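You operate a simulated robot arm through the tools that you are given. There is no shell and no other tool. Be economical: measure what you need, move in short steps, check, and stop when the job is done.

The job below is to be done with a simulated two-armed robot. You get a single attempt, and the scene is never put back.

Task
Release the strap and return both corner posts to the frame table.
Fine: release key first, strap end in the black cup; green-top post to the cell beside the blue-top one, yellow-top to the end cell.

The check looks at the end state, three seconds after you hand in, the way a careful person would. Anything else that was tipped, shoved, dropped, spilled or broken makes it a failure.

Robot
Two 7-joint arms with two-finger parallel grippers on one trunk, on a base that drives. Base frame: it is fixed to the floor where the robot stands at the start and does not move with it; the origin is under the middle of the robot, x ahead of it, y to its left, z up; the surface under the hand at the start is at about z = 0.62. Readings come in m, rad, newtons and seconds.
The left shoulder is at the start at [0.05, 0.165, 1.13], the right one opposite. With the tool pointing down near the work surface each hand reaches from about 0.1 to 0.64 m from the robot's upright axis, wherever it stands, measured 20 degrees to its own side. Places, roughly: black cup [1.5, -0.1, 0.7]; black frame (61x40x9 cm) [0.3, -0.9, 0.8]; blue-top post [0, -1.25, 1]; post cell 3 [0.1, -1.3, 0.7]; post cell 4 [0.2, -1.4, 0.7]; red-top post [0, -1.25, 1]; release key [0.3, -0.1, 1.1]; tension lever [0.4, 0.1, 0.7]; yellow-top post [1.25, 0, 0.75]. Payload 3.91 kg a hand.
Tool frame (each hand has its own): the origin (TCP) lies between the finger pads and is the grasp point; the fingertips stand 0.03 m ahead of it; z points along the fingers, y is the line along which they close. The gripper opens to 0.11 m. The fingers are 0.02 m wide and 0.01 m thick; the gripper's body (0.048 by 0.112 m) begins 0.055 m behind the TCP.
Orientation is told as [roll, pitch, yaw] about the base's x, y, z axes, in that order, counted from this pose: with the fingers straight down and closing along the base's y, the tool's x points along the base's -x, its y along +y and its z along -z.

Tools
- The arms move only by the tool play_rows. It takes "left_steps", "right_steps" or both (then of equal length, played together; a hand with none holds still); each is a list of rows, each an object of numbers (a shift or turn left out is 0, a gripper value left out holds the last): "dx", "dy", "dz": the shift along the tool's x, y, z in units of 250 mm (1.0 is 250 mm); "rx", "ry", "rz": the turn, a rotation vector about the tool's x, y, z in units of 60 degrees (1.0 is 60 degrees); "jaw": the gripper command, from -1 (shut) to 1 (fully open), values between in proportion. In form: [{"dx": .., "dy": .., "dz": .., "rx": .., "ry": .., "rz": .., "jaw": ..}, ...]. A call has 1 to 10 rows; each row is the pose to reach, as a shift and turn from the pose commanded when the call began, along the tool's axes at that moment. A call with a number of a shift or a turn outside -1 to 1 is refused whole. Each row takes 0.2 s and may step no farther than 0.05 m and 0.15 rad from the row before; otherwise, or with a gripper value out of range, the whole call is refused. A pose out of reach is approached as far as the arm can. The call stops where the force on the tool passes 40 N (or 10 N more than at its start, if that is more) or the arm is blocked; 0.2 s more then pass. Each finger travels about 0.045 m/s and halts on what it meets, pressing with about 21 N; the grip force reading is that of the motor and also rises with nothing between the fingers. The clock runs only during rows and for 0.2 s after the last one: add rows that repeat a pose to give the fingers time. It gives the time, the measured TCP pose, the force on the tool (base axes), the opening and the grip force at its end, in the units of the frame above (readings bear some noise), with the torque about the TCP (base axes, N m) and any sound that the robot's microphone picked up, and new pictures: "show" is both (left out), scene, wrist or none (wrist: the cameras of the hands that moved).
- Cameras (640 x 400 px; columns grow to the right, rows downward): "scene" is now at [0.1236, -0.0023, 1.318]; the picture's right is [-0.02, -1.00, 0.00], its down [-0.37, 0.01, -0.93] and it looks along [0.93, -0.01, -0.37] (base axes); focal length 214 px, centre (320, 200). "left" rides on the left gripper at [0.072, -0.017, -0.103] in its tool frame; the picture's right is [0.23, 0.97, 0.00], its down [-0.76, 0.18, -0.62] and it looks along [-0.61, 0.14, 0.78] (tool axes); focal length 222 px, centre (320, 200). "right" rides on the right gripper at [0.073, 0.017, -0.103] in its tool frame; the picture's right is [-0.23, 0.97, 0.00], its down [-0.76, -0.18, -0.62] and it looks along [-0.61, -0.14, 0.78] (tool axes); focal length 222 px, centre (320, 200). There is no depth. A picture from a camera that has moved, and an enlarged one, comes with that camera's place and axes in the base frame and with its lens.
- lift_body(by): slides the trunk up (or, below 0, down) by that many m; the arms and the scene camera ride with it, the base frame stays. It gives what a move gives, with no picture.
- base_move(legs): drives the robot by 1 to 6 legs, each [ahead, left, turn to the left] in m, m and rad, along the robot's own axes; the way and the turn of a leg run together, so that a leg with both is an arc; at most 1.5 m and 3.142 rad a leg. The arms and the cameras ride along, it lands a little off, and it stops where it bumps. It gives what a move gives, and a new picture of the scene camera.
- aim_head(pan, tilt): turns the head with the scene camera to pan (to the left, within 1.396 rad either way) and tilt (down, from -0.506 to 1.204), counted from straight ahead of the robot. It gives what a move gives, and a new picture of the scene camera.
- enlarge(camera, box): a new picture of the part [left, top, right, bottom] of that camera's present view, enlarged. It takes no simulated time.
- job_done(): hands the job in; it is judged then, once.

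Work in short steps. Places have to be worked out from the pictures, the camera data and where the tool is seen: move nearer, look again, correct. Check each grasp and each placing, and mend what went wrong. You have 120 turns and 260 pictures in all, those below and enlarged ones among them. Open the grippers and draw the arms clear of the work before you hand the job in, unless the task says otherwise; then end with one line.

The tools are called after "Call:" by a JSON object that holds its "name" and its "arguments". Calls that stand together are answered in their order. play_rows: Moves the arms, as the interface text tells. Its arguments: {"type":"object","properties":{"left_steps":{"type":"array"},"right_steps":{"type":"array"},"show":{"type":"string","enum":["both","scene","wrist","none"]}},"required":[]} The other tools are called the same way: lift_body (by) slides the trunk up or down; base_move (legs) drives the base; aim_head (pan, tilt) turns the head that bears the scene camera; enlarge (camera, box) takes an enlarged picture of a part of a camera's view; job_done () hands the job in.

At the start:

```text
t: 0.0
left_eef_pos: [0.4078, 0.2986, 1.2072]
left_tool_rot: [-0.001, -0.001, 0.0]
left_ft_force: [0.5, -0.2, -0.2]
left_wrist_torque: [-0.02, 0.0, -0.01]
left_opening: 0.11
left_grip_force: 0.0
right_eef_pos: [0.3418, -0.0854, 1.3748]
right_tool_rot: [0.003, -0.003, 0.0]
right_ft_force: [-0.5, -0.7, 0.3]
right_wrist_torque: [0.03, -0.01, 0.02]
right_opening: 0.1099
right_grip_force: 0.1
trunk travel left (down, up): [-0.35, 0.153]
robot x, y, heading: [0.0043, 0.0015, 0.001]
head pan, tilt: [-0.016, 0.377]
```

scene: 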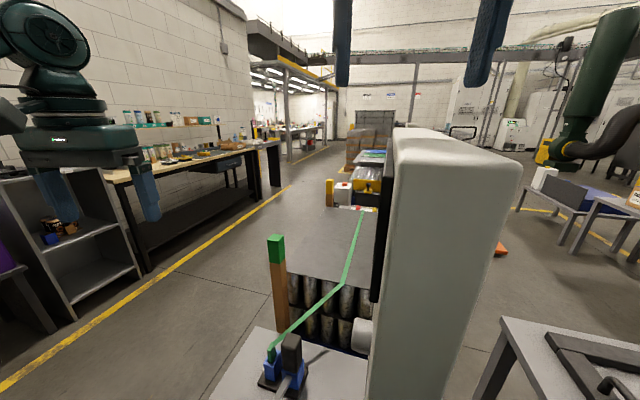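
right: 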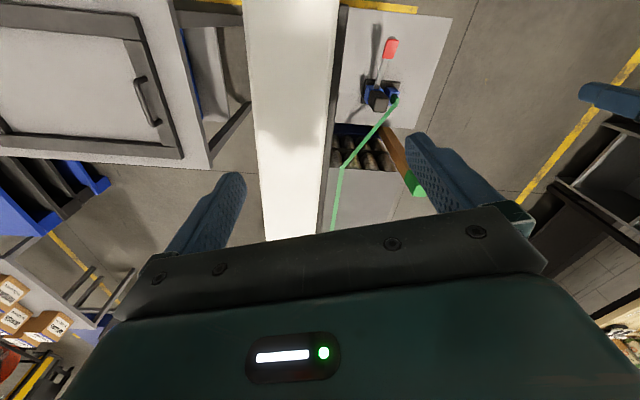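
left: 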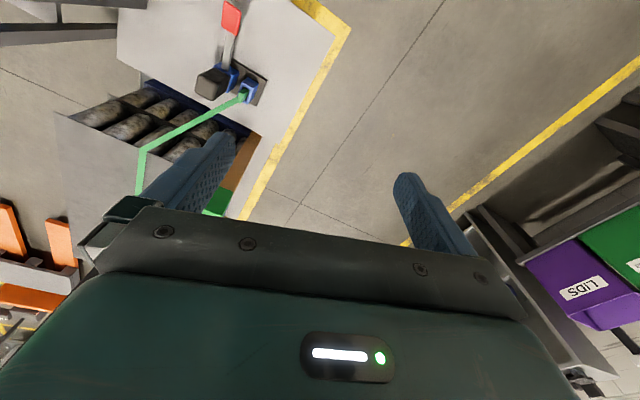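

I see the strap, the lever and the green-top post near, with a tall pale cabinet on the right. I'll enlarge the key zones first.

Call:
{"name": "enlarge", "arguments": {"camera": "scene", "box": [200, 160, 400, 400]}}

Call:
{"name": "enlarge", "arguments": {"camera": "left", "box": [50, 0, 350, 230]}}

Call:
{"name": "aim_head", "arguments": {"pan": -0.4, "tilt": 0.9}}

```text
1.67 times, centred on (300, 280) of scene
camera zoom: at [0.1236, -0.0023, 1.318], right [-0.02, -1.0, 0.0], down [-0.37, 0.01, -0.93], along [0.93, -0.01, -0.37], focal length 358 px, centre (353, 67)
```

zoom: 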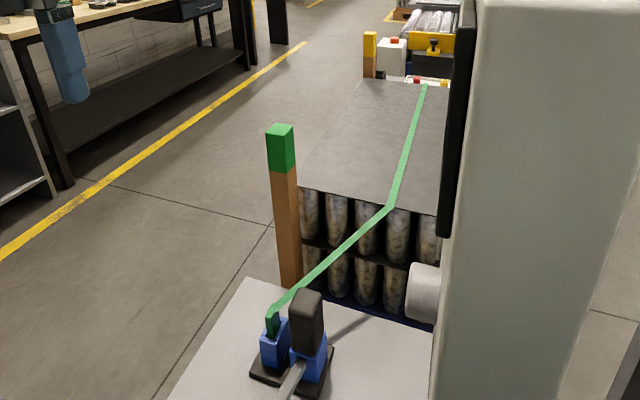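

```text
1.74 times, centred on (200, 115) of left
camera zoom: at [0.3361, 0.2811, 1.3097], right [-0.23, 0.97, 0.0], down [0.76, 0.18, 0.62], along [0.61, 0.14, -0.78], focal length 386 px, centre (529, 348)
```

zoom: 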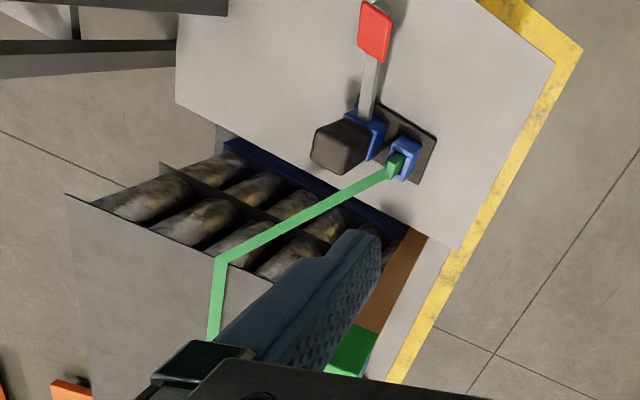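

```text
t: 0.9
left_eef_pos: [0.4092, 0.2986, 1.2059]
left_tool_rot: [0.0, 0.0, 0.0]
left_ft_force: [-0.6, 0.5, 0.8]
left_wrist_torque: [-0.01, -0.02, -0.03]
left_opening: 0.1099
left_grip_force: 0.0
right_eef_pos: [0.341, -0.0851, 1.3737]
right_tool_rot: [0.002, -0.003, 0.0]
right_ft_force: [-1.2, -0.1, -0.1]
right_wrist_torque: [0.0, 0.01, -0.01]
right_opening: 0.1099
right_grip_force: 0.1
trunk travel left (down, up): [-0.35, 0.153]
robot x, y, heading: [0.0008, -0.0008, 0.003]
head pan, tilt: [-0.4, 0.901]
camera scene: at [0.1003, -0.0302, 1.2729], right [-0.39, -0.92, 0.0], down [-0.72, 0.3, -0.62], along [0.57, -0.24, -0.78], focal length 214 px, centre (320, 200)
```

scene: 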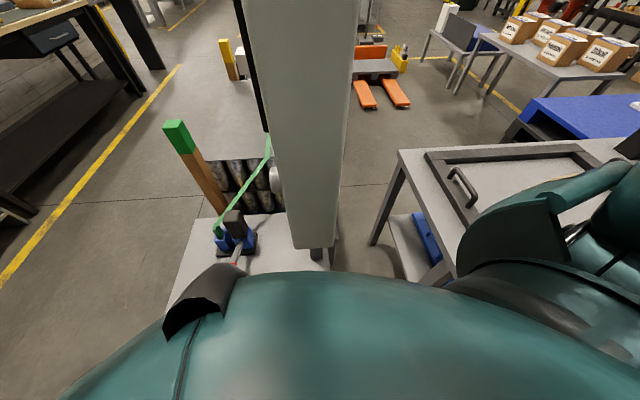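

The column hides something: the key should be near it. I look with other head angles.

Call:
{"name": "aim_head", "arguments": {"pan": -0.5, "tilt": 0.4}}

Call:
{"name": "aim_head", "arguments": {"pan": -1.3, "tilt": 0.6}}

Call:
{"name": "enlarge", "arguments": {"camera": "right", "box": [200, 0, 480, 240]}}

```text
t: 1.9
left_eef_pos: [0.4092, 0.297, 1.2063]
left_tool_rot: [-0.001, 0.0, 0.0]
left_ft_force: [0.2, 0.1, -1.4]
left_wrist_torque: [-0.01, 0.03, 0.0]
left_opening: 0.1101
left_grip_force: 0.1
right_eef_pos: [0.3432, -0.085, 1.3754]
right_tool_rot: [0.005, -0.002, 0.001]
right_ft_force: [-0.4, -0.3, 0.5]
right_wrist_torque: [0.01, 0.01, 0.02]
right_opening: 0.1103
right_grip_force: 0.1
trunk travel left (down, up): [-0.35, 0.153]
robot x, y, heading: [-0.0024, -0.0039, 0.005]
head pan, tilt: [-0.499, 0.4]
camera scene: at [0.1121, -0.0452, 1.3157], right [-0.48, -0.88, 0.0], down [-0.34, 0.19, -0.92], along [0.81, -0.44, -0.39], focal length 214 px, centre (320, 200)
```

scene: 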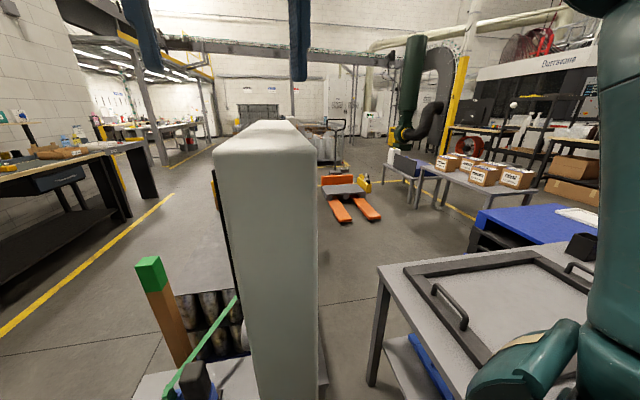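

```text
t: 3.0
left_eef_pos: [0.4081, 0.2993, 1.2061]
left_tool_rot: [0.0, 0.001, 0.001]
left_ft_force: [0.3, -0.4, 0.1]
left_wrist_torque: [0.02, 0.01, -0.01]
left_opening: 0.1098
left_grip_force: 0.1
right_eef_pos: [0.3413, -0.0856, 1.3751]
right_tool_rot: [0.004, -0.002, 0.001]
right_ft_force: [-0.1, -0.4, 0.1]
right_wrist_torque: [0.01, 0.0, 0.01]
right_opening: 0.1098
right_grip_force: 0.0
trunk travel left (down, up): [-0.35, 0.153]
robot x, y, heading: [-0.0006, -0.0021, 0.002]
head pan, tilt: [-1.3, 0.6]
camera scene: at [0.0544, -0.086, 1.2976], right [-0.96, -0.27, 0.0], down [-0.15, 0.54, -0.83], along [0.22, -0.8, -0.56], focal length 214 px, centre (320, 200)
```

scene: 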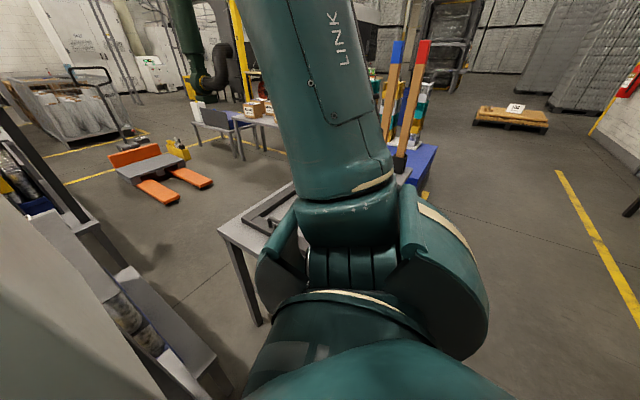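

```text
1.67 times, centred on (340, 120) of right
camera zoom: at [0.2689, -0.0679, 1.4775], right [0.23, 0.97, 0.0], down [0.76, -0.18, 0.62], along [0.61, -0.14, -0.78], focal length 370 px, centre (287, 333)
```

zoom: 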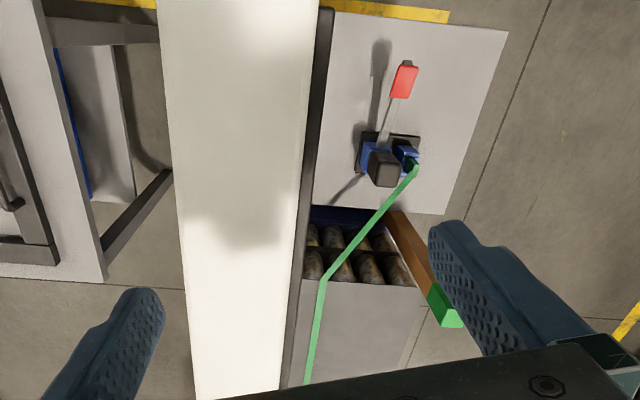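

The column's left (+y) face carries a dark panel that I only see edge-on. I'll turn the left hand so that its camera looks toward -y.

Call:
{"name": "play_rows", "arguments": {"left_steps": [{"rz": 0.14}, {"rz": 0.28}, {"rz": 0.42}, {"rz": 0.56}, {"rz": 0.7}, {"rz": 0.84}, {"rz": 0.98}], "show": "none"}}

Call:
{"name": "play_rows", "arguments": {"left_steps": [{"rz": 0.14}, {"rz": 0.28}, {"rz": 0.42}, {"rz": 0.52}], "show": "wrist"}}

```text
t: 4.6
left_eef_pos: [0.4083, 0.2984, 1.2053]
left_tool_rot: [0.0, -0.001, -1.03]
left_ft_force: [0.1, -0.6, -0.1]
left_wrist_torque: [-0.01, 0.01, 0.05]
left_opening: 0.1102
left_grip_force: 0.1
right_eef_pos: [0.3423, -0.0848, 1.3749]
right_tool_rot: [0.004, -0.002, 0.001]
right_ft_force: [0.7, 0.9, -0.2]
right_wrist_torque: [0.0, 0.01, -0.01]
right_opening: 0.11
right_grip_force: 0.1
trunk travel left (down, up): [-0.35, 0.153]
robot x, y, heading: [0.0029, 0.003, -0.001]
head pan, tilt: [-1.3, 0.6]
```

```text
t: 5.6
left_eef_pos: [0.4089, 0.2973, 1.2061]
left_tool_rot: [-0.001, 0.002, -1.573]
left_ft_force: [0.2, 0.4, -0.1]
left_wrist_torque: [-0.02, 0.0, -0.01]
left_opening: 0.1102
left_grip_force: 0.1
right_eef_pos: [0.3423, -0.0857, 1.3743]
right_tool_rot: [0.005, -0.001, 0.0]
right_ft_force: [-0.1, -0.6, -0.9]
right_wrist_torque: [0.0, 0.02, 0.0]
right_opening: 0.1099
right_grip_force: 0.1
trunk travel left (down, up): [-0.35, 0.153]
robot x, y, heading: [0.0016, 0.0006, -0.0]
head pan, tilt: [-1.3, 0.6]
camera left: at [0.3919, 0.3701, 1.3091], right [0.97, 0.22, 0.0], down [0.18, -0.76, 0.62], along [0.14, -0.61, -0.78], focal length 222 px, centre (320, 200)
```

left: 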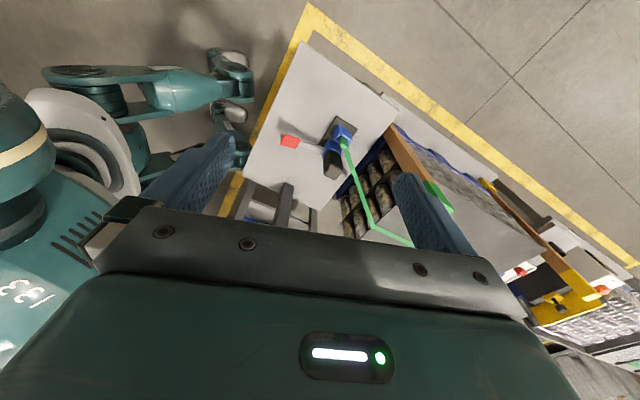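

The column is hidden by the hand itself; I tilt the hand upward so the camera looks level toward the column.

Call:
{"name": "play_rows", "arguments": {"left_steps": [{"ry": -0.14}, {"ry": -0.28}, {"ry": -0.42}, {"ry": -0.56}, {"ry": -0.7}, {"ry": -0.84}, {"ry": -0.98}], "show": "wrist"}}

```text
t: 7.2
left_eef_pos: [0.4082, 0.2987, 1.2072]
left_tool_rot: [0.002, -1.027, -1.572]
left_ft_force: [-0.5, 0.3, -0.3]
left_wrist_torque: [-0.01, 0.01, -0.02]
left_opening: 0.11
left_grip_force: 0.1
right_eef_pos: [0.342, -0.0855, 1.3758]
right_tool_rot: [0.004, 0.0, -0.003]
right_ft_force: [-0.8, 0.1, 0.0]
right_wrist_torque: [0.0, 0.0, 0.0]
right_opening: 0.1101
right_grip_force: 0.0
trunk travel left (down, up): [-0.35, 0.153]
robot x, y, heading: [0.0016, -0.0007, -0.003]
head pan, tilt: [-1.3, 0.6]
camera left: at [0.3915, 0.4241, 1.198], right [0.97, 0.12, -0.19], down [0.18, 0.14, 0.97], along [0.14, -0.98, 0.12], focal length 222 px, centre (320, 200)
```

left: 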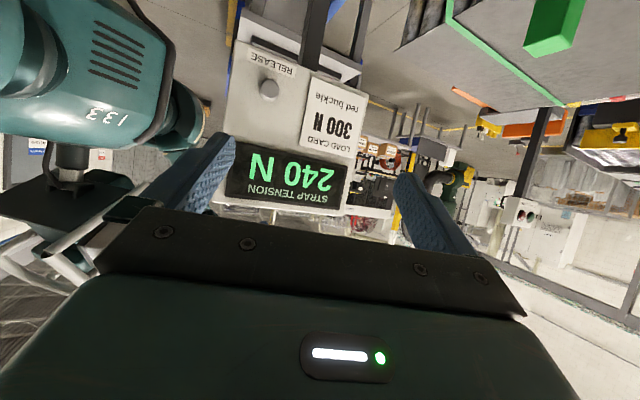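

Found it: a panel facing +y with a display (240 N), a round RELEASE key and a load card. I enlarge it.

Call:
{"name": "enlarge", "arguments": {"camera": "left", "box": [210, 0, 410, 220]}}

Call:
{"name": "enlarge", "arguments": {"camera": "left", "box": [400, 0, 640, 200]}}

```text
1.82 times, centred on (310, 110) of left
camera zoom: at [0.3915, 0.4241, 1.198], right [0.97, 0.12, -0.19], down [0.18, 0.14, 0.97], along [0.14, -0.98, 0.12], focal length 404 px, centre (338, 364)
```

zoom: 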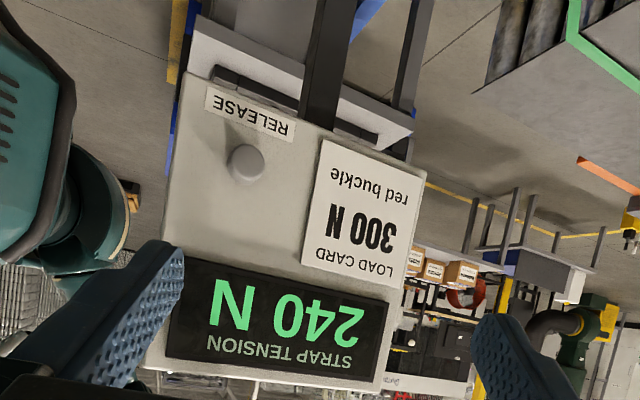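

```text
2.00 times, centred on (520, 100) of left
camera zoom: at [0.3915, 0.4241, 1.198], right [0.97, 0.12, -0.19], down [0.18, 0.14, 0.97], along [0.14, -0.98, 0.12], focal length 444 px, centre (-80, 400)
```

zoom: 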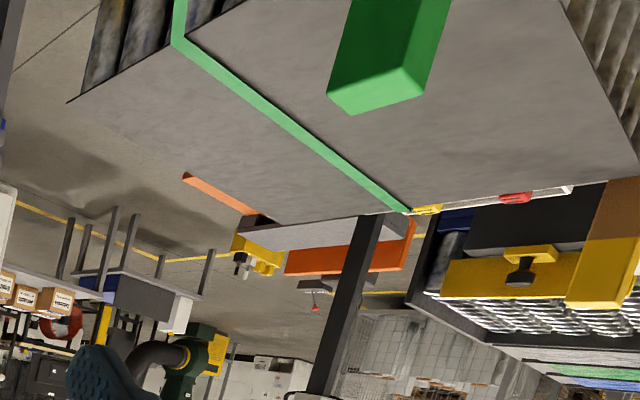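

The key is about at [0.31, -0.07, 1.05]. I level the left hand (fingers along -y), close the jaws and come in front of it, then look again.

Call:
{"name": "play_rows", "arguments": {"left_steps": [{"dx": 0.05, "dy": -0.063, "dz": 0.108, "ry": -0.09, "jaw": -1}, {"dx": 0.1, "dy": -0.126, "dz": 0.216, "ry": -0.18}, {"dx": 0.154, "dy": -0.19, "dz": 0.324, "ry": -0.27}, {"dx": 0.205, "dy": -0.253, "dz": 0.432, "ry": -0.36}, {"dx": 0.256, "dy": -0.316, "dz": 0.54, "ry": -0.44}, {"dx": 0.308, "dy": -0.38, "dz": 0.652, "ry": -0.52}, {"dx": 0.308, "dy": -0.38, "dz": 0.652, "ry": -0.52}], "show": "wrist"}}

Call:
{"name": "aim_head", "arguments": {"pan": 0, "tilt": 0.7}}

```text
t: 8.8
left_eef_pos: [0.3123, 0.2001, 1.0559]
left_tool_rot: [2.341, -1.571, 2.371]
left_ft_force: [0.1, 0.3, 0.2]
left_wrist_torque: [0.01, 0.01, -0.01]
left_opening: 0.0
left_grip_force: 21.2
left hand out of reach, approached as far as the arm can: row 4
right_eef_pos: [0.3408, -0.0862, 1.375]
right_tool_rot: [0.004, -0.001, 0.001]
right_ft_force: [-0.4, -0.7, -0.2]
right_wrist_torque: [0.02, -0.02, 0.01]
right_opening: 0.11
right_grip_force: 0.1
trunk travel left (down, up): [-0.35, 0.153]
robot x, y, heading: [0.0033, 0.0017, -0.001]
head pan, tilt: [-1.3, 0.6]
camera left: at [0.2958, 0.3022, 0.9831], right [0.97, 0.0, -0.23], down [0.18, 0.62, 0.76], along [0.14, -0.78, 0.61], focal length 222 px, centre (320, 200)
```

left: 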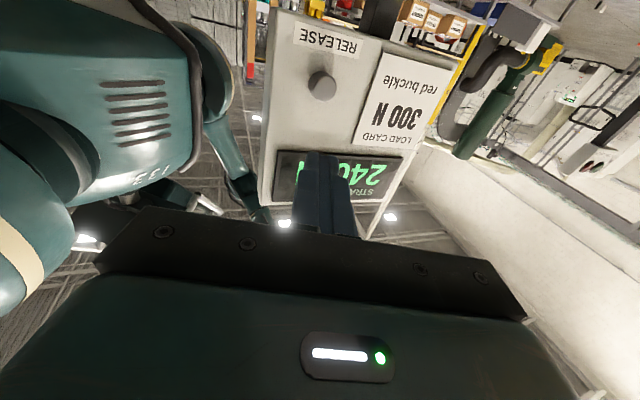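

```text
t: 10.3
left_eef_pos: [0.3128, 0.2001, 1.0554]
left_tool_rot: [0.043, -1.571, -1.614]
left_ft_force: [-0.2, 0.7, 0.6]
left_wrist_torque: [0.0, -0.01, 0.0]
left_opening: 0.0
left_grip_force: 21.2
right_eef_pos: [0.3422, -0.0839, 1.3748]
right_tool_rot: [0.003, -0.001, -0.002]
right_ft_force: [-0.2, -1.3, 0.1]
right_wrist_torque: [-0.02, -0.02, -0.03]
right_opening: 0.11
right_grip_force: 0.2
trunk travel left (down, up): [-0.35, 0.153]
robot x, y, heading: [-0.0026, 0.0013, 0.003]
head pan, tilt: [0.0, 0.7]
camera scene: at [0.1156, -0.001, 1.289], right [0.0, -1.0, 0.0], down [-0.64, 0.0, -0.77], along [0.77, 0.0, -0.64], focal length 214 px, centre (320, 200)
```

scene: 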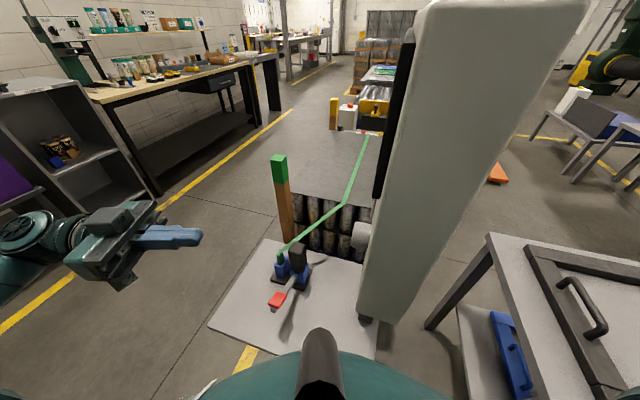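

Triangulated: key at about [0.314, -0.06, 1.053], straight ahead of the closed fingers. I advance close to it.

Call:
{"name": "play_rows", "arguments": {"left_steps": [{"dz": 0.17}, {"dz": 0.34}, {"dz": 0.51}, {"dz": 0.66}, {"dz": 0.76}]}}

```text
t: 11.5
left_eef_pos: [0.3122, 0.0091, 1.055]
left_tool_rot: [1.659, -1.57, 3.053]
left_ft_force: [-0.4, -0.4, -1.2]
left_wrist_torque: [-0.02, 0.0, 0.02]
left_opening: 0.0002
left_grip_force: 20.7
right_eef_pos: [0.3421, -0.0865, 1.3732]
right_tool_rot: [0.003, -0.002, 0.0]
right_ft_force: [0.4, -0.3, 0.1]
right_wrist_torque: [0.01, -0.06, -0.03]
right_opening: 0.1103
right_grip_force: 0.0
trunk travel left (down, up): [-0.35, 0.153]
robot x, y, heading: [-0.0013, 0.0025, 0.0]
head pan, tilt: [0.0, 0.7]
camera scene: at [0.1157, -0.0011, 1.289], right [0.0, -1.0, 0.0], down [-0.64, 0.0, -0.76], along [0.76, 0.0, -0.64], focal length 214 px, centre (320, 200)
camera left: at [0.2962, 0.1126, 0.9816], right [0.97, 0.0, -0.23], down [0.18, 0.62, 0.76], along [0.14, -0.78, 0.61], focal length 222 px, centre (320, 200)
```

scene: 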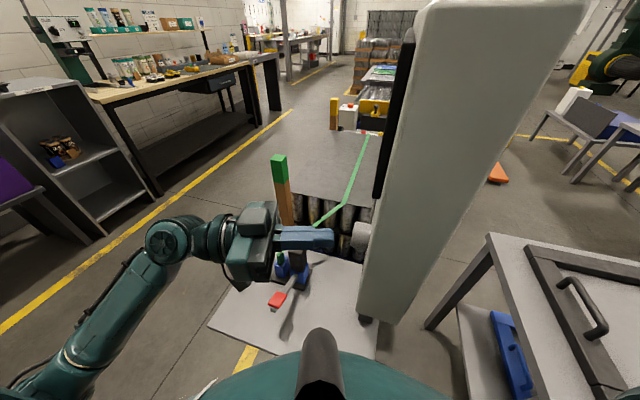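
left: 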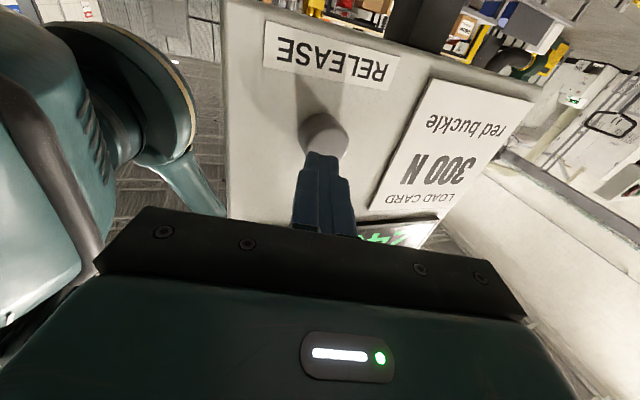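

Well aligned on the key. I press in small increments and hold.

Call:
{"name": "play_rows", "arguments": {"left_steps": [{"dz": 0.03}, {"dz": 0.06}, {"dz": 0.09}, {"dz": 0.12}, {"dz": 0.14}, {"dz": 0.16}, {"dz": 0.18}, {"dz": 0.18}]}}

```text
t: 13.3
left_eef_pos: [0.313, -0.0306, 1.057]
left_tool_rot: [2.606, -1.57, 2.109]
left_ft_force: [-5.0, 27.4, 0.9]
left_wrist_torque: [0.03, -0.01, -0.42]
left_opening: 0.0
left_grip_force: 21.6
right_eef_pos: [0.3409, -0.0798, 1.3762]
right_tool_rot: [0.001, -0.003, 0.002]
right_ft_force: [-0.2, -0.4, 0.7]
right_wrist_torque: [0.04, 0.03, -0.01]
right_opening: 0.1102
right_grip_force: 0.1
trunk travel left (down, up): [-0.35, 0.153]
robot x, y, heading: [-0.0012, 0.0009, 0.001]
head pan, tilt: [0.0, 0.7]
heard: click
stopped in row 8 (left hand): the force on the tool passed its limit at 41 N (the readings are from after the stop); the commanded pose is now the measured one
camera scene: at [0.1148, 0.0038, 1.2891], right [0.0, -1.0, 0.0], down [-0.64, 0.0, -0.77], along [0.77, 0.0, -0.64], focal length 214 px, centre (320, 200)
camera left: at [0.2964, 0.0718, 0.984], right [0.97, 0.0, -0.23], down [0.18, 0.62, 0.76], along [0.14, -0.78, 0.61], focal length 222 px, centre (320, 200)
```

scene: 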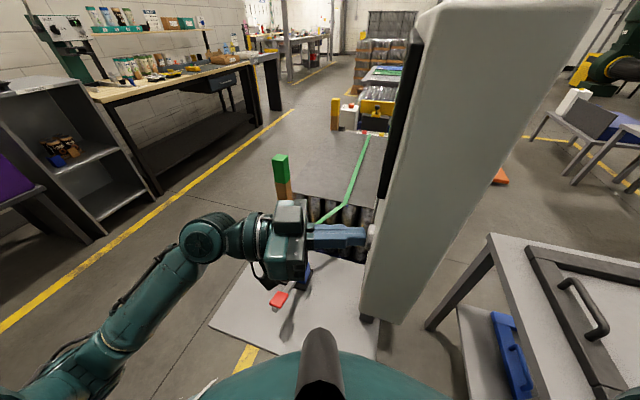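
left: 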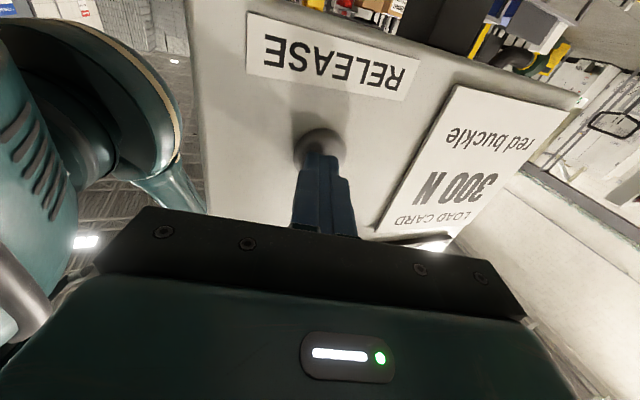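

A click was heard. I back off and look at the display.

Call:
{"name": "play_rows", "arguments": {"left_steps": [{"dz": -0.12}, {"dz": -0.3}, {"dz": -0.48}, {"dz": -0.66}, {"dz": -0.84}]}}

```text
t: 14.5
left_eef_pos: [0.3135, 0.1746, 1.0569]
left_tool_rot: [1.119, -1.569, -2.692]
left_ft_force: [0.1, 0.0, 0.0]
left_wrist_torque: [0.02, -0.01, -0.01]
left_opening: 0.0002
left_grip_force: 20.5
right_eef_pos: [0.3428, -0.0846, 1.3753]
right_tool_rot: [0.003, -0.001, 0.001]
right_ft_force: [0.3, -0.6, 0.1]
right_wrist_torque: [0.02, 0.02, -0.01]
right_opening: 0.1099
right_grip_force: 0.0
trunk travel left (down, up): [-0.35, 0.153]
robot x, y, heading: [0.0044, -0.0015, 0.005]
head pan, tilt: [0.0, 0.7]
camera scene: at [0.1155, 0.0, 1.289], right [0.0, -1.0, 0.0], down [-0.64, 0.0, -0.76], along [0.76, 0.0, -0.64], focal length 214 px, centre (320, 200)
camera left: at [0.2962, 0.2778, 0.9838], right [0.97, 0.0, -0.23], down [0.18, 0.62, 0.76], along [0.14, -0.78, 0.61], focal length 222 px, centre (320, 200)
```

scene: 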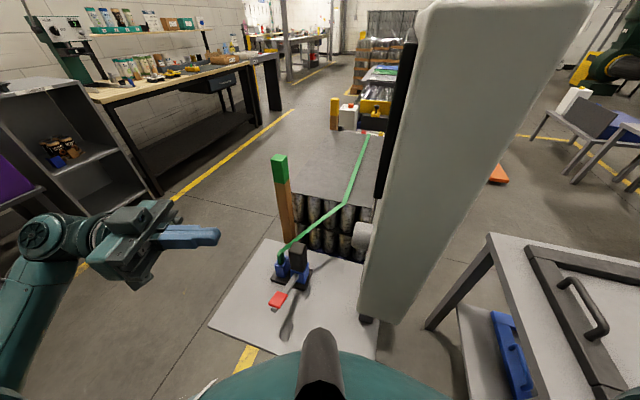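
left: 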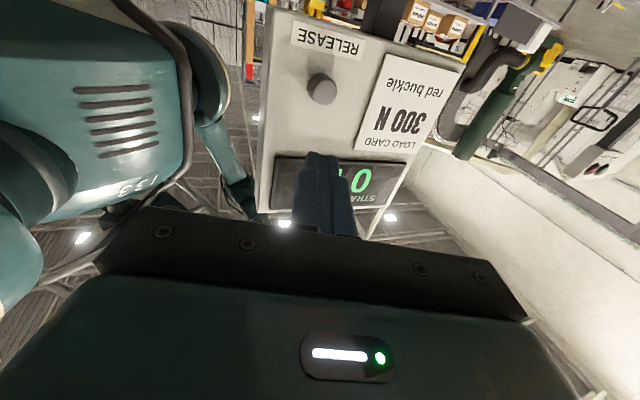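

The display now reads 0. I look closer at the near buckle and the far end of the strap.

Call:
{"name": "enlarge", "arguments": {"camera": "scene", "box": [320, 80, 420, 160]}}

Call:
{"name": "enlarge", "arguments": {"camera": "scene", "box": [240, 140, 380, 320]}}

```text
5.00 times, centred on (370, 120) of scene
camera zoom: at [0.1155, 0.0, 1.289], right [0.0, -1.0, 0.0], down [-0.64, 0.0, -0.76], along [0.76, 0.0, -0.64], focal length 1072 px, centre (70, 600)
```

zoom: 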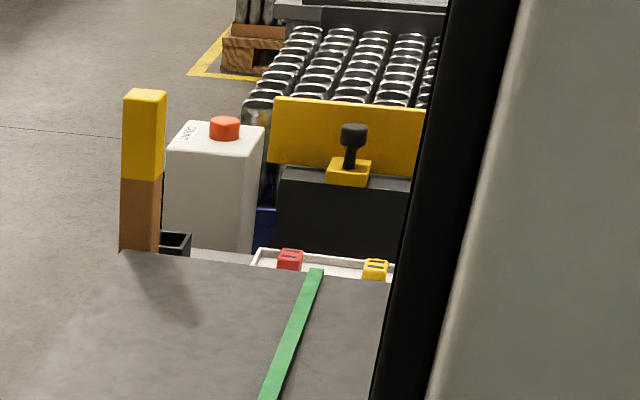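

```text
2.22 times, centred on (310, 230) of scene
camera zoom: at [0.1155, 0.0, 1.289], right [0.0, -1.0, 0.0], down [-0.64, 0.0, -0.76], along [0.76, 0.0, -0.64], focal length 477 px, centre (342, 133)
```

zoom: 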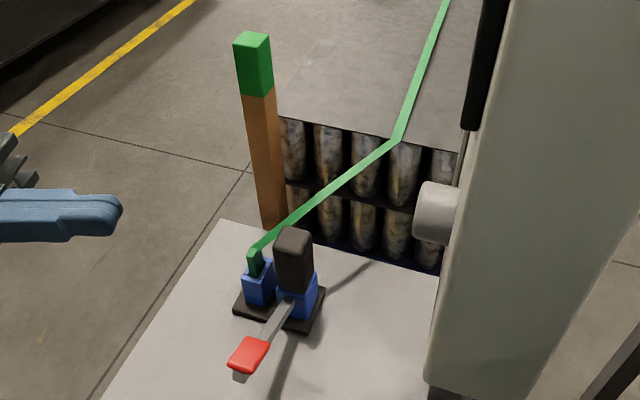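

Strap end is a dark-green tab standing in the blue socket near [0.52, 0.13, 0.7]. I turn the left hand back to pointing down, then view it from above.

Call:
{"name": "play_rows", "arguments": {"left_steps": [{"dz": -0.04, "ry": 0.14}, {"dz": -0.08, "ry": 0.28}, {"dz": -0.12, "ry": 0.42}, {"dz": -0.16, "ry": 0.56}, {"dz": -0.2, "ry": 0.7}, {"dz": -0.2, "ry": 0.84}, {"dz": -0.2, "ry": 0.98}], "show": "none"}}

Call:
{"name": "play_rows", "arguments": {"left_steps": [{"ry": 0.14}, {"ry": 0.28}, {"ry": 0.42}, {"ry": 0.52}], "show": "none"}}

Call:
{"name": "play_rows", "arguments": {"left_steps": [{"rz": -0.14}, {"rz": -0.28}, {"rz": -0.42}, {"rz": -0.56}, {"rz": -0.7}, {"rz": -0.84}, {"rz": -0.98}, {"rz": -1.0, "jaw": 1}, {"rz": -1.0}, {"rz": -1.0}], "show": "wrist"}}

```text
t: 16.1
left_eef_pos: [0.3135, 0.2239, 1.0566]
left_tool_rot: [-0.002, -0.539, -1.569]
left_ft_force: [-0.4, -1.1, 0.2]
left_wrist_torque: [-0.01, 0.0, 0.01]
left_opening: 0.0003
left_grip_force: 20.8
right_eef_pos: [0.3416, -0.0851, 1.3752]
right_tool_rot: [0.005, -0.002, 0.0]
right_ft_force: [0.5, 0.1, 0.3]
right_wrist_torque: [0.02, -0.01, 0.01]
right_opening: 0.1101
right_grip_force: 0.0
trunk travel left (down, up): [-0.35, 0.153]
robot x, y, heading: [-0.0016, 0.003, 0.001]
head pan, tilt: [0.0, 0.7]
```

```text
t: 17.1
left_eef_pos: [0.3131, 0.2253, 1.0582]
left_tool_rot: [-0.001, 0.004, -1.569]
left_ft_force: [0.6, 0.5, 0.8]
left_wrist_torque: [0.01, -0.01, 0.01]
left_opening: 0.0
left_grip_force: 20.9
right_eef_pos: [0.3425, -0.0857, 1.3752]
right_tool_rot: [0.003, -0.002, 0.001]
right_ft_force: [-0.6, 0.5, 0.8]
right_wrist_torque: [-0.02, -0.03, -0.03]
right_opening: 0.1098
right_grip_force: 0.1
trunk travel left (down, up): [-0.35, 0.153]
robot x, y, heading: [-0.0001, -0.0038, 0.001]
head pan, tilt: [0.0, 0.7]
```

```text
t: 19.3
left_eef_pos: [0.3148, 0.2241, 1.0574]
left_tool_rot: [0.0, -0.001, -0.521]
left_ft_force: [0.3, 0.3, -0.3]
left_wrist_torque: [0.0, 0.02, 0.01]
left_opening: 0.0687
left_grip_force: 0.0
right_eef_pos: [0.342, -0.0851, 1.3745]
right_tool_rot: [0.003, -0.001, 0.001]
right_ft_force: [-0.2, 0.5, 0.3]
right_wrist_torque: [0.01, -0.05, 0.02]
right_opening: 0.1098
right_grip_force: 0.1
trunk travel left (down, up): [-0.35, 0.153]
robot x, y, heading: [-0.0012, -0.0038, 0.006]
head pan, tilt: [0.0, 0.7]
camera left: at [0.2427, 0.2452, 1.16], right [0.29, 0.96, 0.0], down [0.75, -0.23, 0.62], along [0.6, -0.18, -0.78], focal length 222 px, centre (320, 200)
```

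left: 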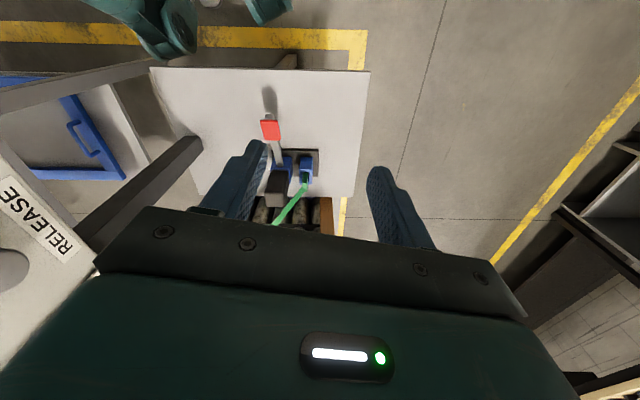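

Both views agree: tab top at about [0.515, 0.127, 0.71]; the station is yawed about -17°. I move over it, staying high enough over the black block, and look closer.

Call:
{"name": "play_rows", "arguments": {"left_steps": [{"dx": -0.1, "dz": 0.1, "rz": -0.03}, {"dx": -0.22, "dy": 0.01, "dz": 0.2, "rz": -0.06}, {"dx": -0.36, "dy": 0.02, "dz": 0.3, "rz": -0.09}, {"dx": -0.5, "dy": 0.03, "dz": 0.4, "rz": -0.12}, {"dx": -0.64, "dy": 0.04, "dz": 0.5, "rz": -0.15}, {"dx": -0.76, "dy": 0.05, "dz": 0.6, "rz": -0.18}, {"dx": -0.888, "dy": 0.06, "dz": 0.7, "rz": -0.22}, {"dx": -0.888, "dy": 0.06, "dz": 0.7, "rz": -0.22}]}}

Call:
{"name": "enlarge", "arguments": {"camera": "left", "box": [220, 80, 420, 230]}}

```text
t: 21.1
left_eef_pos: [0.5109, 0.1284, 0.8816]
left_tool_rot: [0.002, 0.001, -0.29]
left_ft_force: [-0.4, 0.1, -0.7]
left_wrist_torque: [-0.01, -0.01, 0.02]
left_opening: 0.11
left_grip_force: 0.1
right_eef_pos: [0.3408, -0.0852, 1.3741]
right_tool_rot: [0.003, -0.004, 0.0]
right_ft_force: [0.9, 0.1, -0.1]
right_wrist_torque: [-0.02, 0.01, -0.01]
right_opening: 0.1099
right_grip_force: 0.1
trunk travel left (down, up): [-0.35, 0.153]
robot x, y, heading: [-0.0027, 0.0011, 0.001]
head pan, tilt: [0.0, 0.7]
camera scene: at [0.1153, -0.0001, 1.289], right [0.0, -1.0, 0.0], down [-0.64, 0.0, -0.77], along [0.77, 0.0, -0.64], focal length 214 px, centre (320, 200)
camera left: at [0.4372, 0.1321, 0.9848], right [0.06, 1.0, 0.0], down [0.78, -0.05, 0.62], along [0.62, -0.04, -0.78], focal length 222 px, centre (320, 200)
```

scene: 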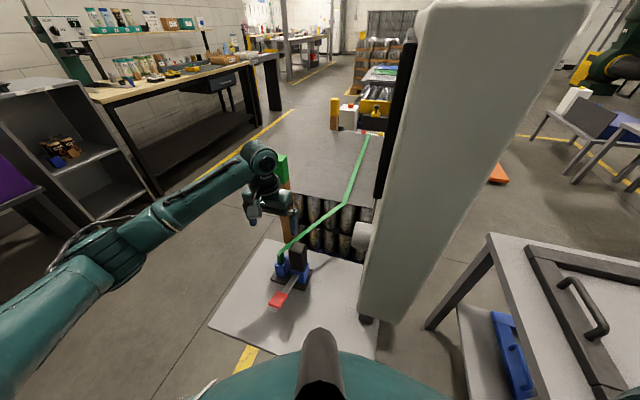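
left: 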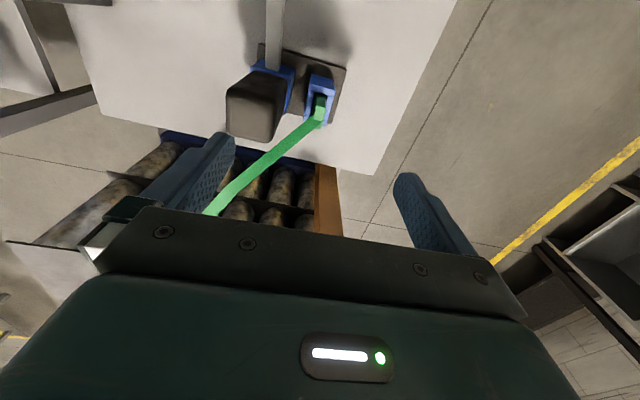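

```text
2.67 times, centred on (320, 155) of left
camera zoom: at [0.4372, 0.1321, 0.9848], right [0.06, 1.0, 0.0], down [0.78, -0.05, 0.62], along [0.62, -0.04, -0.78], focal length 592 px, centre (320, 320)
```

zoom: 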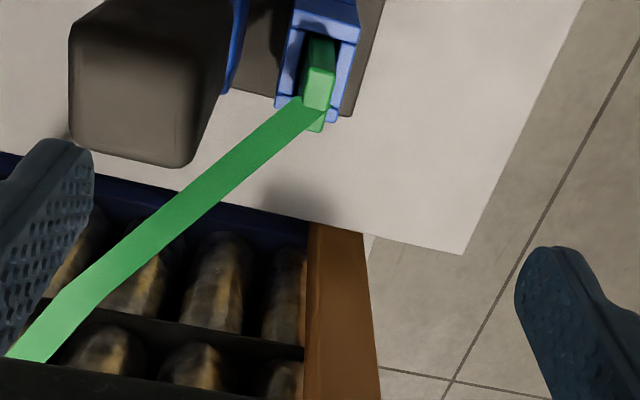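

The tab sits close to the black block; I need a side view to know the heights. I swing the left hand out to the left and look toward -y.

Call:
{"name": "play_rows", "arguments": {"left_steps": [{"dy": 0.1, "rz": 0.14}, {"dy": 0.2, "rz": 0.28}, {"dy": 0.3, "rz": 0.42}, {"dy": 0.4, "rz": 0.56}, {"dy": 0.5, "rz": 0.7}, {"dy": 0.55, "rz": 0.84}, {"dy": 0.55, "rz": 0.98}], "show": "none"}}

Call:
{"name": "play_rows", "arguments": {"left_steps": [{"ry": -0.14}, {"ry": -0.28}, {"ry": -0.42}, {"ry": -0.5}], "show": "wrist"}}

```text
t: 22.7
left_eef_pos: [0.5548, 0.2573, 0.8811]
left_tool_rot: [0.0, 0.0, -1.32]
left_ft_force: [0.2, 0.4, 0.0]
left_wrist_torque: [-0.02, -0.01, -0.02]
left_opening: 0.1099
left_grip_force: 0.0
right_eef_pos: [0.342, -0.0848, 1.3755]
right_tool_rot: [0.004, -0.003, -0.001]
right_ft_force: [0.0, -0.4, 0.1]
right_wrist_torque: [-0.02, -0.03, 0.0]
right_opening: 0.1101
right_grip_force: 0.1
trunk travel left (down, up): [-0.35, 0.153]
robot x, y, heading: [-0.0004, -0.001, -0.003]
head pan, tilt: [0.0, 0.7]
```

```text
t: 23.7
left_eef_pos: [0.5534, 0.2578, 0.881]
left_tool_rot: [-0.001, -0.525, -1.319]
left_ft_force: [-0.1, 0.4, -0.3]
left_wrist_torque: [0.01, -0.01, 0.0]
left_opening: 0.11
left_grip_force: 0.0
right_eef_pos: [0.3418, -0.0855, 1.3748]
right_tool_rot: [0.003, 0.0, 0.0]
right_ft_force: [0.0, -0.8, 0.7]
right_wrist_torque: [0.01, 0.03, -0.01]
right_opening: 0.1101
right_grip_force: 0.0
trunk travel left (down, up): [-0.35, 0.153]
robot x, y, heading: [0.0021, 0.0005, -0.002]
head pan, tilt: [0.0, 0.7]
camera left: at [0.5082, 0.3646, 0.9347], right [0.89, 0.43, -0.11], down [0.26, -0.29, 0.92], along [0.37, -0.85, -0.37], focal length 222 px, centre (320, 200)
```

left: 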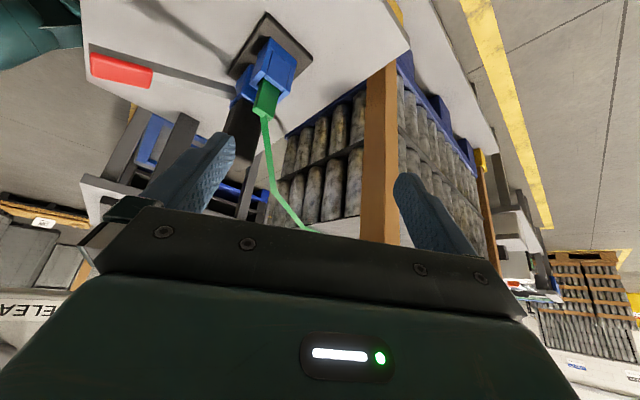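

Call:
{"name": "enlarge", "arguments": {"camera": "left", "box": [190, 0, 340, 180]}}

```text
2.22 times, centred on (265, 90) of left
camera zoom: at [0.5082, 0.3646, 0.9347], right [0.89, 0.43, -0.11], down [0.26, -0.29, 0.92], along [0.37, -0.85, -0.37], focal length 494 px, centre (442, 444)
```

zoom: 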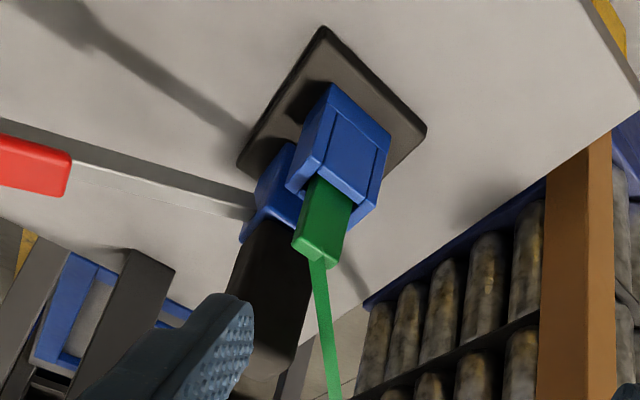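

Heights now clear: tab z 0.694–0.742 at about [0.52, 0.127], block top ~0.77, 0.043 m beside it. A straight lateral grasp at z≈0.73 fits. I swing back over the tab.

Call:
{"name": "play_rows", "arguments": {"left_steps": [{"ry": 0.14}, {"ry": 0.28}, {"ry": 0.42}, {"ry": 0.5}], "show": "none"}}

Call:
{"name": "play_rows", "arguments": {"left_steps": [{"rz": -0.14, "jaw": -0.09}, {"rz": -0.28}, {"rz": -0.42}, {"rz": -0.56}, {"rz": -0.7}, {"rz": -0.84}, {"rz": -0.945}, {"rz": -0.945}], "show": "none"}}

```text
t: 24.7
left_eef_pos: [0.5539, 0.259, 0.8816]
left_tool_rot: [-0.001, 0.005, -1.317]
left_ft_force: [-0.1, -0.4, 0.9]
left_wrist_torque: [-0.02, 0.04, -0.02]
left_opening: 0.1101
left_grip_force: 0.1
right_eef_pos: [0.3426, -0.084, 1.3743]
right_tool_rot: [0.004, -0.003, -0.001]
right_ft_force: [-0.4, -0.3, -0.3]
right_wrist_torque: [0.02, 0.0, 0.01]
right_opening: 0.1101
right_grip_force: 0.0
trunk travel left (down, up): [-0.35, 0.153]
robot x, y, heading: [0.0012, 0.0022, 0.007]
head pan, tilt: [0.0, 0.7]
```

```text
t: 26.5
left_eef_pos: [0.5535, 0.2593, 0.8821]
left_tool_rot: [0.003, 0.001, -0.326]
left_ft_force: [-0.5, 0.4, 0.1]
left_wrist_torque: [0.02, 0.03, -0.02]
left_opening: 0.0502
left_grip_force: 0.0
right_eef_pos: [0.3422, -0.0843, 1.3748]
right_tool_rot: [0.004, -0.002, 0.001]
right_ft_force: [0.3, 0.3, 0.6]
right_wrist_torque: [0.01, -0.03, 0.03]
right_opening: 0.1098
right_grip_force: 0.0
trunk travel left (down, up): [-0.35, 0.153]
robot x, y, heading: [-0.0023, 0.0028, -0.0]
head pan, tilt: [0.0, 0.7]
```

Now move laterally above the tab, down to z≈0.80, and check.

Call:
{"name": "play_rows", "arguments": {"left_steps": [{"dx": -0.01, "dy": -0.18}, {"dx": -0.03, "dy": -0.36}, {"dx": -0.042, "dy": -0.543}, {"dx": -0.042, "dy": -0.543, "dz": 0.16}, {"dx": -0.042, "dy": -0.543, "dz": 0.3}], "show": "none"}}

Call:
{"name": "enlarge", "arguments": {"camera": "left", "box": [220, 80, 420, 230]}}

```text
t: 27.7
left_eef_pos: [0.5203, 0.1245, 0.8079]
left_tool_rot: [0.002, 0.0, -0.329]
left_ft_force: [0.7, -0.6, 0.1]
left_wrist_torque: [-0.02, 0.02, 0.01]
left_opening: 0.05
left_grip_force: 0.0
right_eef_pos: [0.3421, -0.0853, 1.3754]
right_tool_rot: [0.004, -0.001, -0.001]
right_ft_force: [0.0, -0.1, 0.9]
right_wrist_torque: [-0.02, 0.0, 0.01]
right_opening: 0.11
right_grip_force: 0.1
trunk travel left (down, up): [-0.35, 0.153]
robot x, y, heading: [0.0032, 0.0022, -0.002]
head pan, tilt: [0.0, 0.7]
```

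```text
2.67 times, centred on (320, 155) of left
camera zoom: at [0.4463, 0.1321, 0.9112], right [0.1, 0.99, 0.0], down [0.78, -0.08, 0.62], along [0.62, -0.06, -0.78], focal length 592 px, centre (320, 320)
```

zoom: 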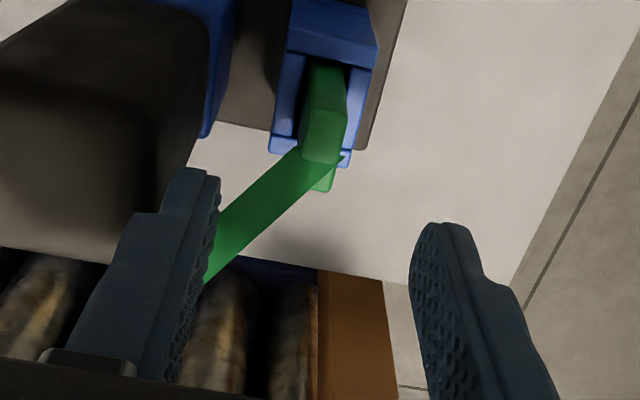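

Tab centre is about 6 mm nearer than the TCP; I correct and descend to z≈0.73 with the jaws 0.05 open, then close.

Call:
{"name": "play_rows", "arguments": {"left_steps": [{"dx": 0.028, "dz": 0.08}, {"dx": 0.028, "dz": 0.16}, {"dx": 0.028, "dz": 0.24}, {"dx": 0.028, "dz": 0.3}], "show": "wrist"}}

```text
t: 28.7
left_eef_pos: [0.5121, 0.1288, 0.7358]
left_tool_rot: [0.001, -0.007, -0.328]
left_ft_force: [-2.6, 4.5, 16.7]
left_wrist_torque: [-0.93, 0.37, -0.23]
left_opening: 0.05
left_grip_force: 0.1
right_eef_pos: [0.3397, -0.084, 1.3759]
right_tool_rot: [0.005, -0.003, -0.002]
right_ft_force: [0.2, -0.2, 0.2]
right_wrist_torque: [0.01, -0.01, 0.03]
right_opening: 0.11
right_grip_force: 0.1
trunk travel left (down, up): [-0.35, 0.153]
robot x, y, heading: [-0.0004, 0.0008, 0.005]
head pan, tilt: [0.0, 0.7]
camera left: at [0.4382, 0.1361, 0.8377], right [0.1, 1.0, 0.0], down [0.77, -0.08, 0.63], along [0.62, -0.06, -0.78], focal length 222 px, centre (320, 200)
```

left: 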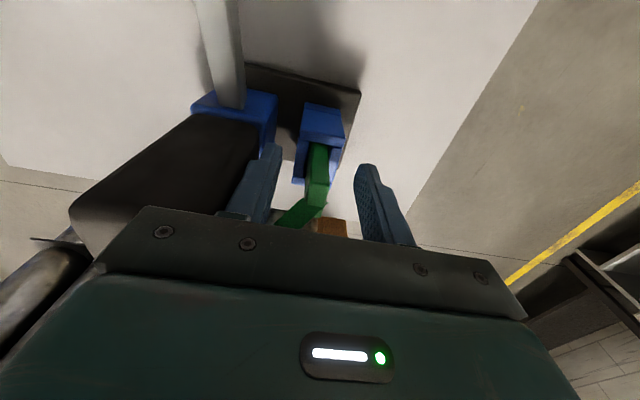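

The gripper body just touches the block top (~0.79). I lift 7 mm and close on the tab.

Call:
{"name": "play_rows", "arguments": {"left_steps": [{"dz": -0.015}, {"dz": -0.028}, {"dz": -0.028, "jaw": -1}, {"dz": -0.028}, {"dz": -0.028}, {"dz": -0.028}, {"dz": -0.028}, {"dz": -0.028}], "show": "wrist"}}

```text
t: 30.5
left_eef_pos: [0.5131, 0.1286, 0.7389]
left_tool_rot: [0.0, 0.002, -0.327]
left_ft_force: [-0.5, 0.2, 0.2]
left_wrist_torque: [-0.02, 0.02, 0.03]
left_opening: 0.0112
left_grip_force: 21.2
right_eef_pos: [0.3419, -0.0838, 1.375]
right_tool_rot: [0.004, -0.001, -0.002]
right_ft_force: [0.3, -0.2, -0.2]
right_wrist_torque: [0.01, -0.03, -0.01]
right_opening: 0.1098
right_grip_force: 0.1
trunk travel left (down, up): [-0.35, 0.153]
robot x, y, heading: [0.003, -0.0011, 0.006]
head pan, tilt: [0.0, 0.7]
camera left: at [0.4387, 0.1362, 0.8419], right [0.1, 0.99, 0.0], down [0.78, -0.08, 0.62], along [0.62, -0.06, -0.78], focal length 222 px, centre (320, 200)
```

left: 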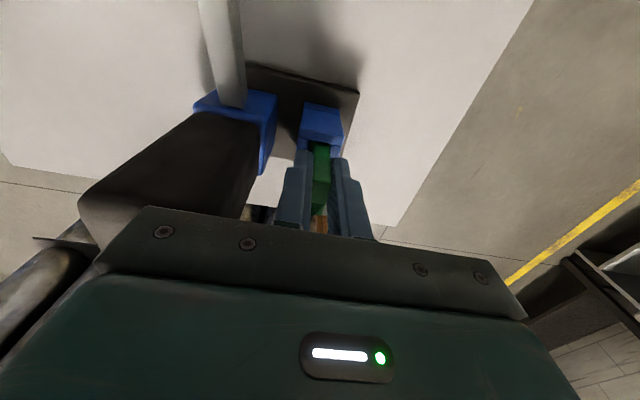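

Gripped (11 mm opening). I pull straight up slowly.

Call:
{"name": "play_rows", "arguments": {"left_steps": [{"dz": -0.03}, {"dz": -0.06}, {"dz": -0.1}, {"dz": -0.15}, {"dz": -0.2}, {"dz": -0.27}, {"dz": -0.34}, {"dz": -0.42}]}}

```text
t: 32.3
left_eef_pos: [0.5123, 0.1287, 0.8448]
left_tool_rot: [0.002, 0.002, -0.33]
left_ft_force: [1.1, 0.4, 0.0]
left_wrist_torque: [-0.01, 0.01, 0.01]
left_opening: 0.0115
left_grip_force: 21.1
right_eef_pos: [0.3418, -0.0847, 1.3753]
right_tool_rot: [0.003, -0.001, 0.002]
right_ft_force: [-0.4, 0.3, -0.7]
right_wrist_torque: [0.05, -0.04, 0.0]
right_opening: 0.11
right_grip_force: 0.0
trunk travel left (down, up): [-0.35, 0.153]
robot x, y, heading: [0.0007, -0.001, -0.001]
head pan, tilt: [0.0, 0.7]
camera scene: at [0.1155, -0.0003, 1.2889], right [0.0, -1.0, 0.0], down [-0.64, 0.0, -0.76], along [0.76, 0.0, -0.64], focal length 214 px, centre (320, 200)
camera left: at [0.4384, 0.136, 0.9476], right [0.1, 1.0, 0.0], down [0.78, -0.08, 0.62], along [0.62, -0.06, -0.78], focal length 222 px, centre (320, 200)
```

scene: 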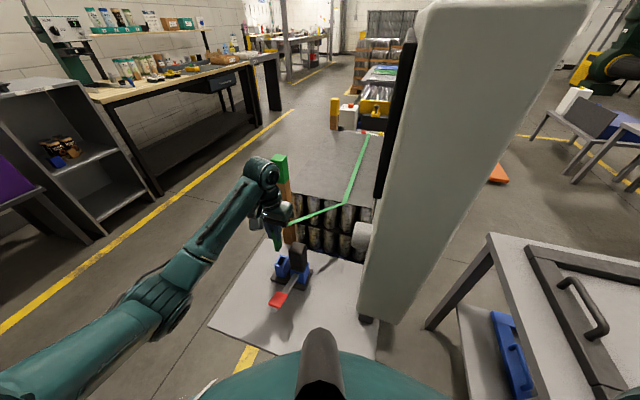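
left: 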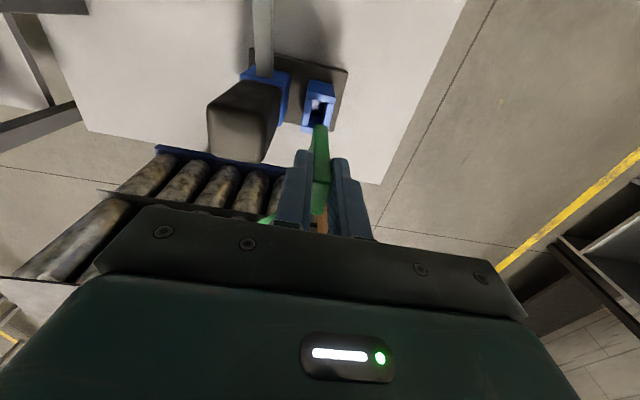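

The strap end is free in the left hand. I raise the hand well above the posts (tops ~1.0) and watch how the strap follows.

Call:
{"name": "play_rows", "arguments": {"left_steps": [{"dz": -0.2}, {"dz": -0.4}, {"dz": -0.6}, {"dz": -0.8}, {"dz": -1.0}], "show": "none"}}

Call:
{"name": "aim_head", "arguments": {"pan": 0.0, "tilt": 0.5}}

```text
t: 33.5
left_eef_pos: [0.5126, 0.1279, 1.0963]
left_tool_rot: [0.002, 0.001, -0.329]
left_ft_force: [-0.8, 0.3, -0.9]
left_wrist_torque: [0.0, -0.01, 0.01]
left_opening: 0.0115
left_grip_force: 20.6
right_eef_pos: [0.3413, -0.0855, 1.3749]
right_tool_rot: [0.004, -0.003, -0.001]
right_ft_force: [1.1, -0.1, -0.7]
right_wrist_torque: [0.02, -0.02, 0.0]
right_opening: 0.11
right_grip_force: 0.0
trunk travel left (down, up): [-0.35, 0.153]
robot x, y, heading: [0.0031, 0.0024, 0.001]
head pan, tilt: [0.0, 0.7]
```

```text
t: 34.2
left_eef_pos: [0.5131, 0.1269, 1.0945]
left_tool_rot: [0.001, 0.001, -0.327]
left_ft_force: [0.2, 0.3, -0.3]
left_wrist_torque: [-0.05, 0.0, 0.03]
left_opening: 0.0114
left_grip_force: 21.2
right_eef_pos: [0.3419, -0.0846, 1.3754]
right_tool_rot: [0.004, -0.002, 0.0]
right_ft_force: [0.6, 0.0, 1.8]
right_wrist_torque: [-0.01, 0.04, -0.01]
right_opening: 0.11
right_grip_force: 0.0
trunk travel left (down, up): [-0.35, 0.153]
robot x, y, heading: [-0.0011, 0.0005, 0.002]
head pan, tilt: [0.0, 0.499]
camera scene: at [0.1216, -0.0003, 1.3066], right [0.0, -1.0, 0.0], down [-0.48, 0.0, -0.88], along [0.88, 0.0, -0.48], focal length 214 px, centre (320, 200)
```

scene: 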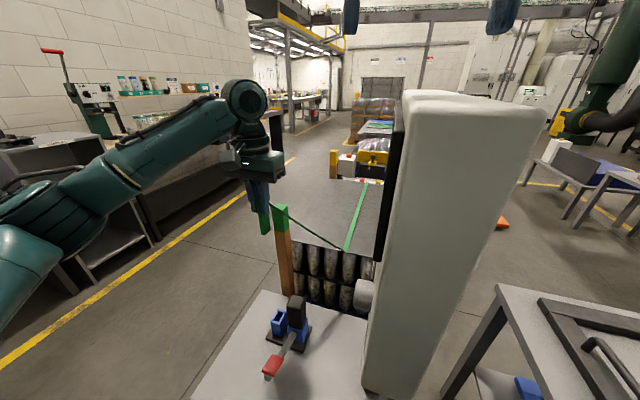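

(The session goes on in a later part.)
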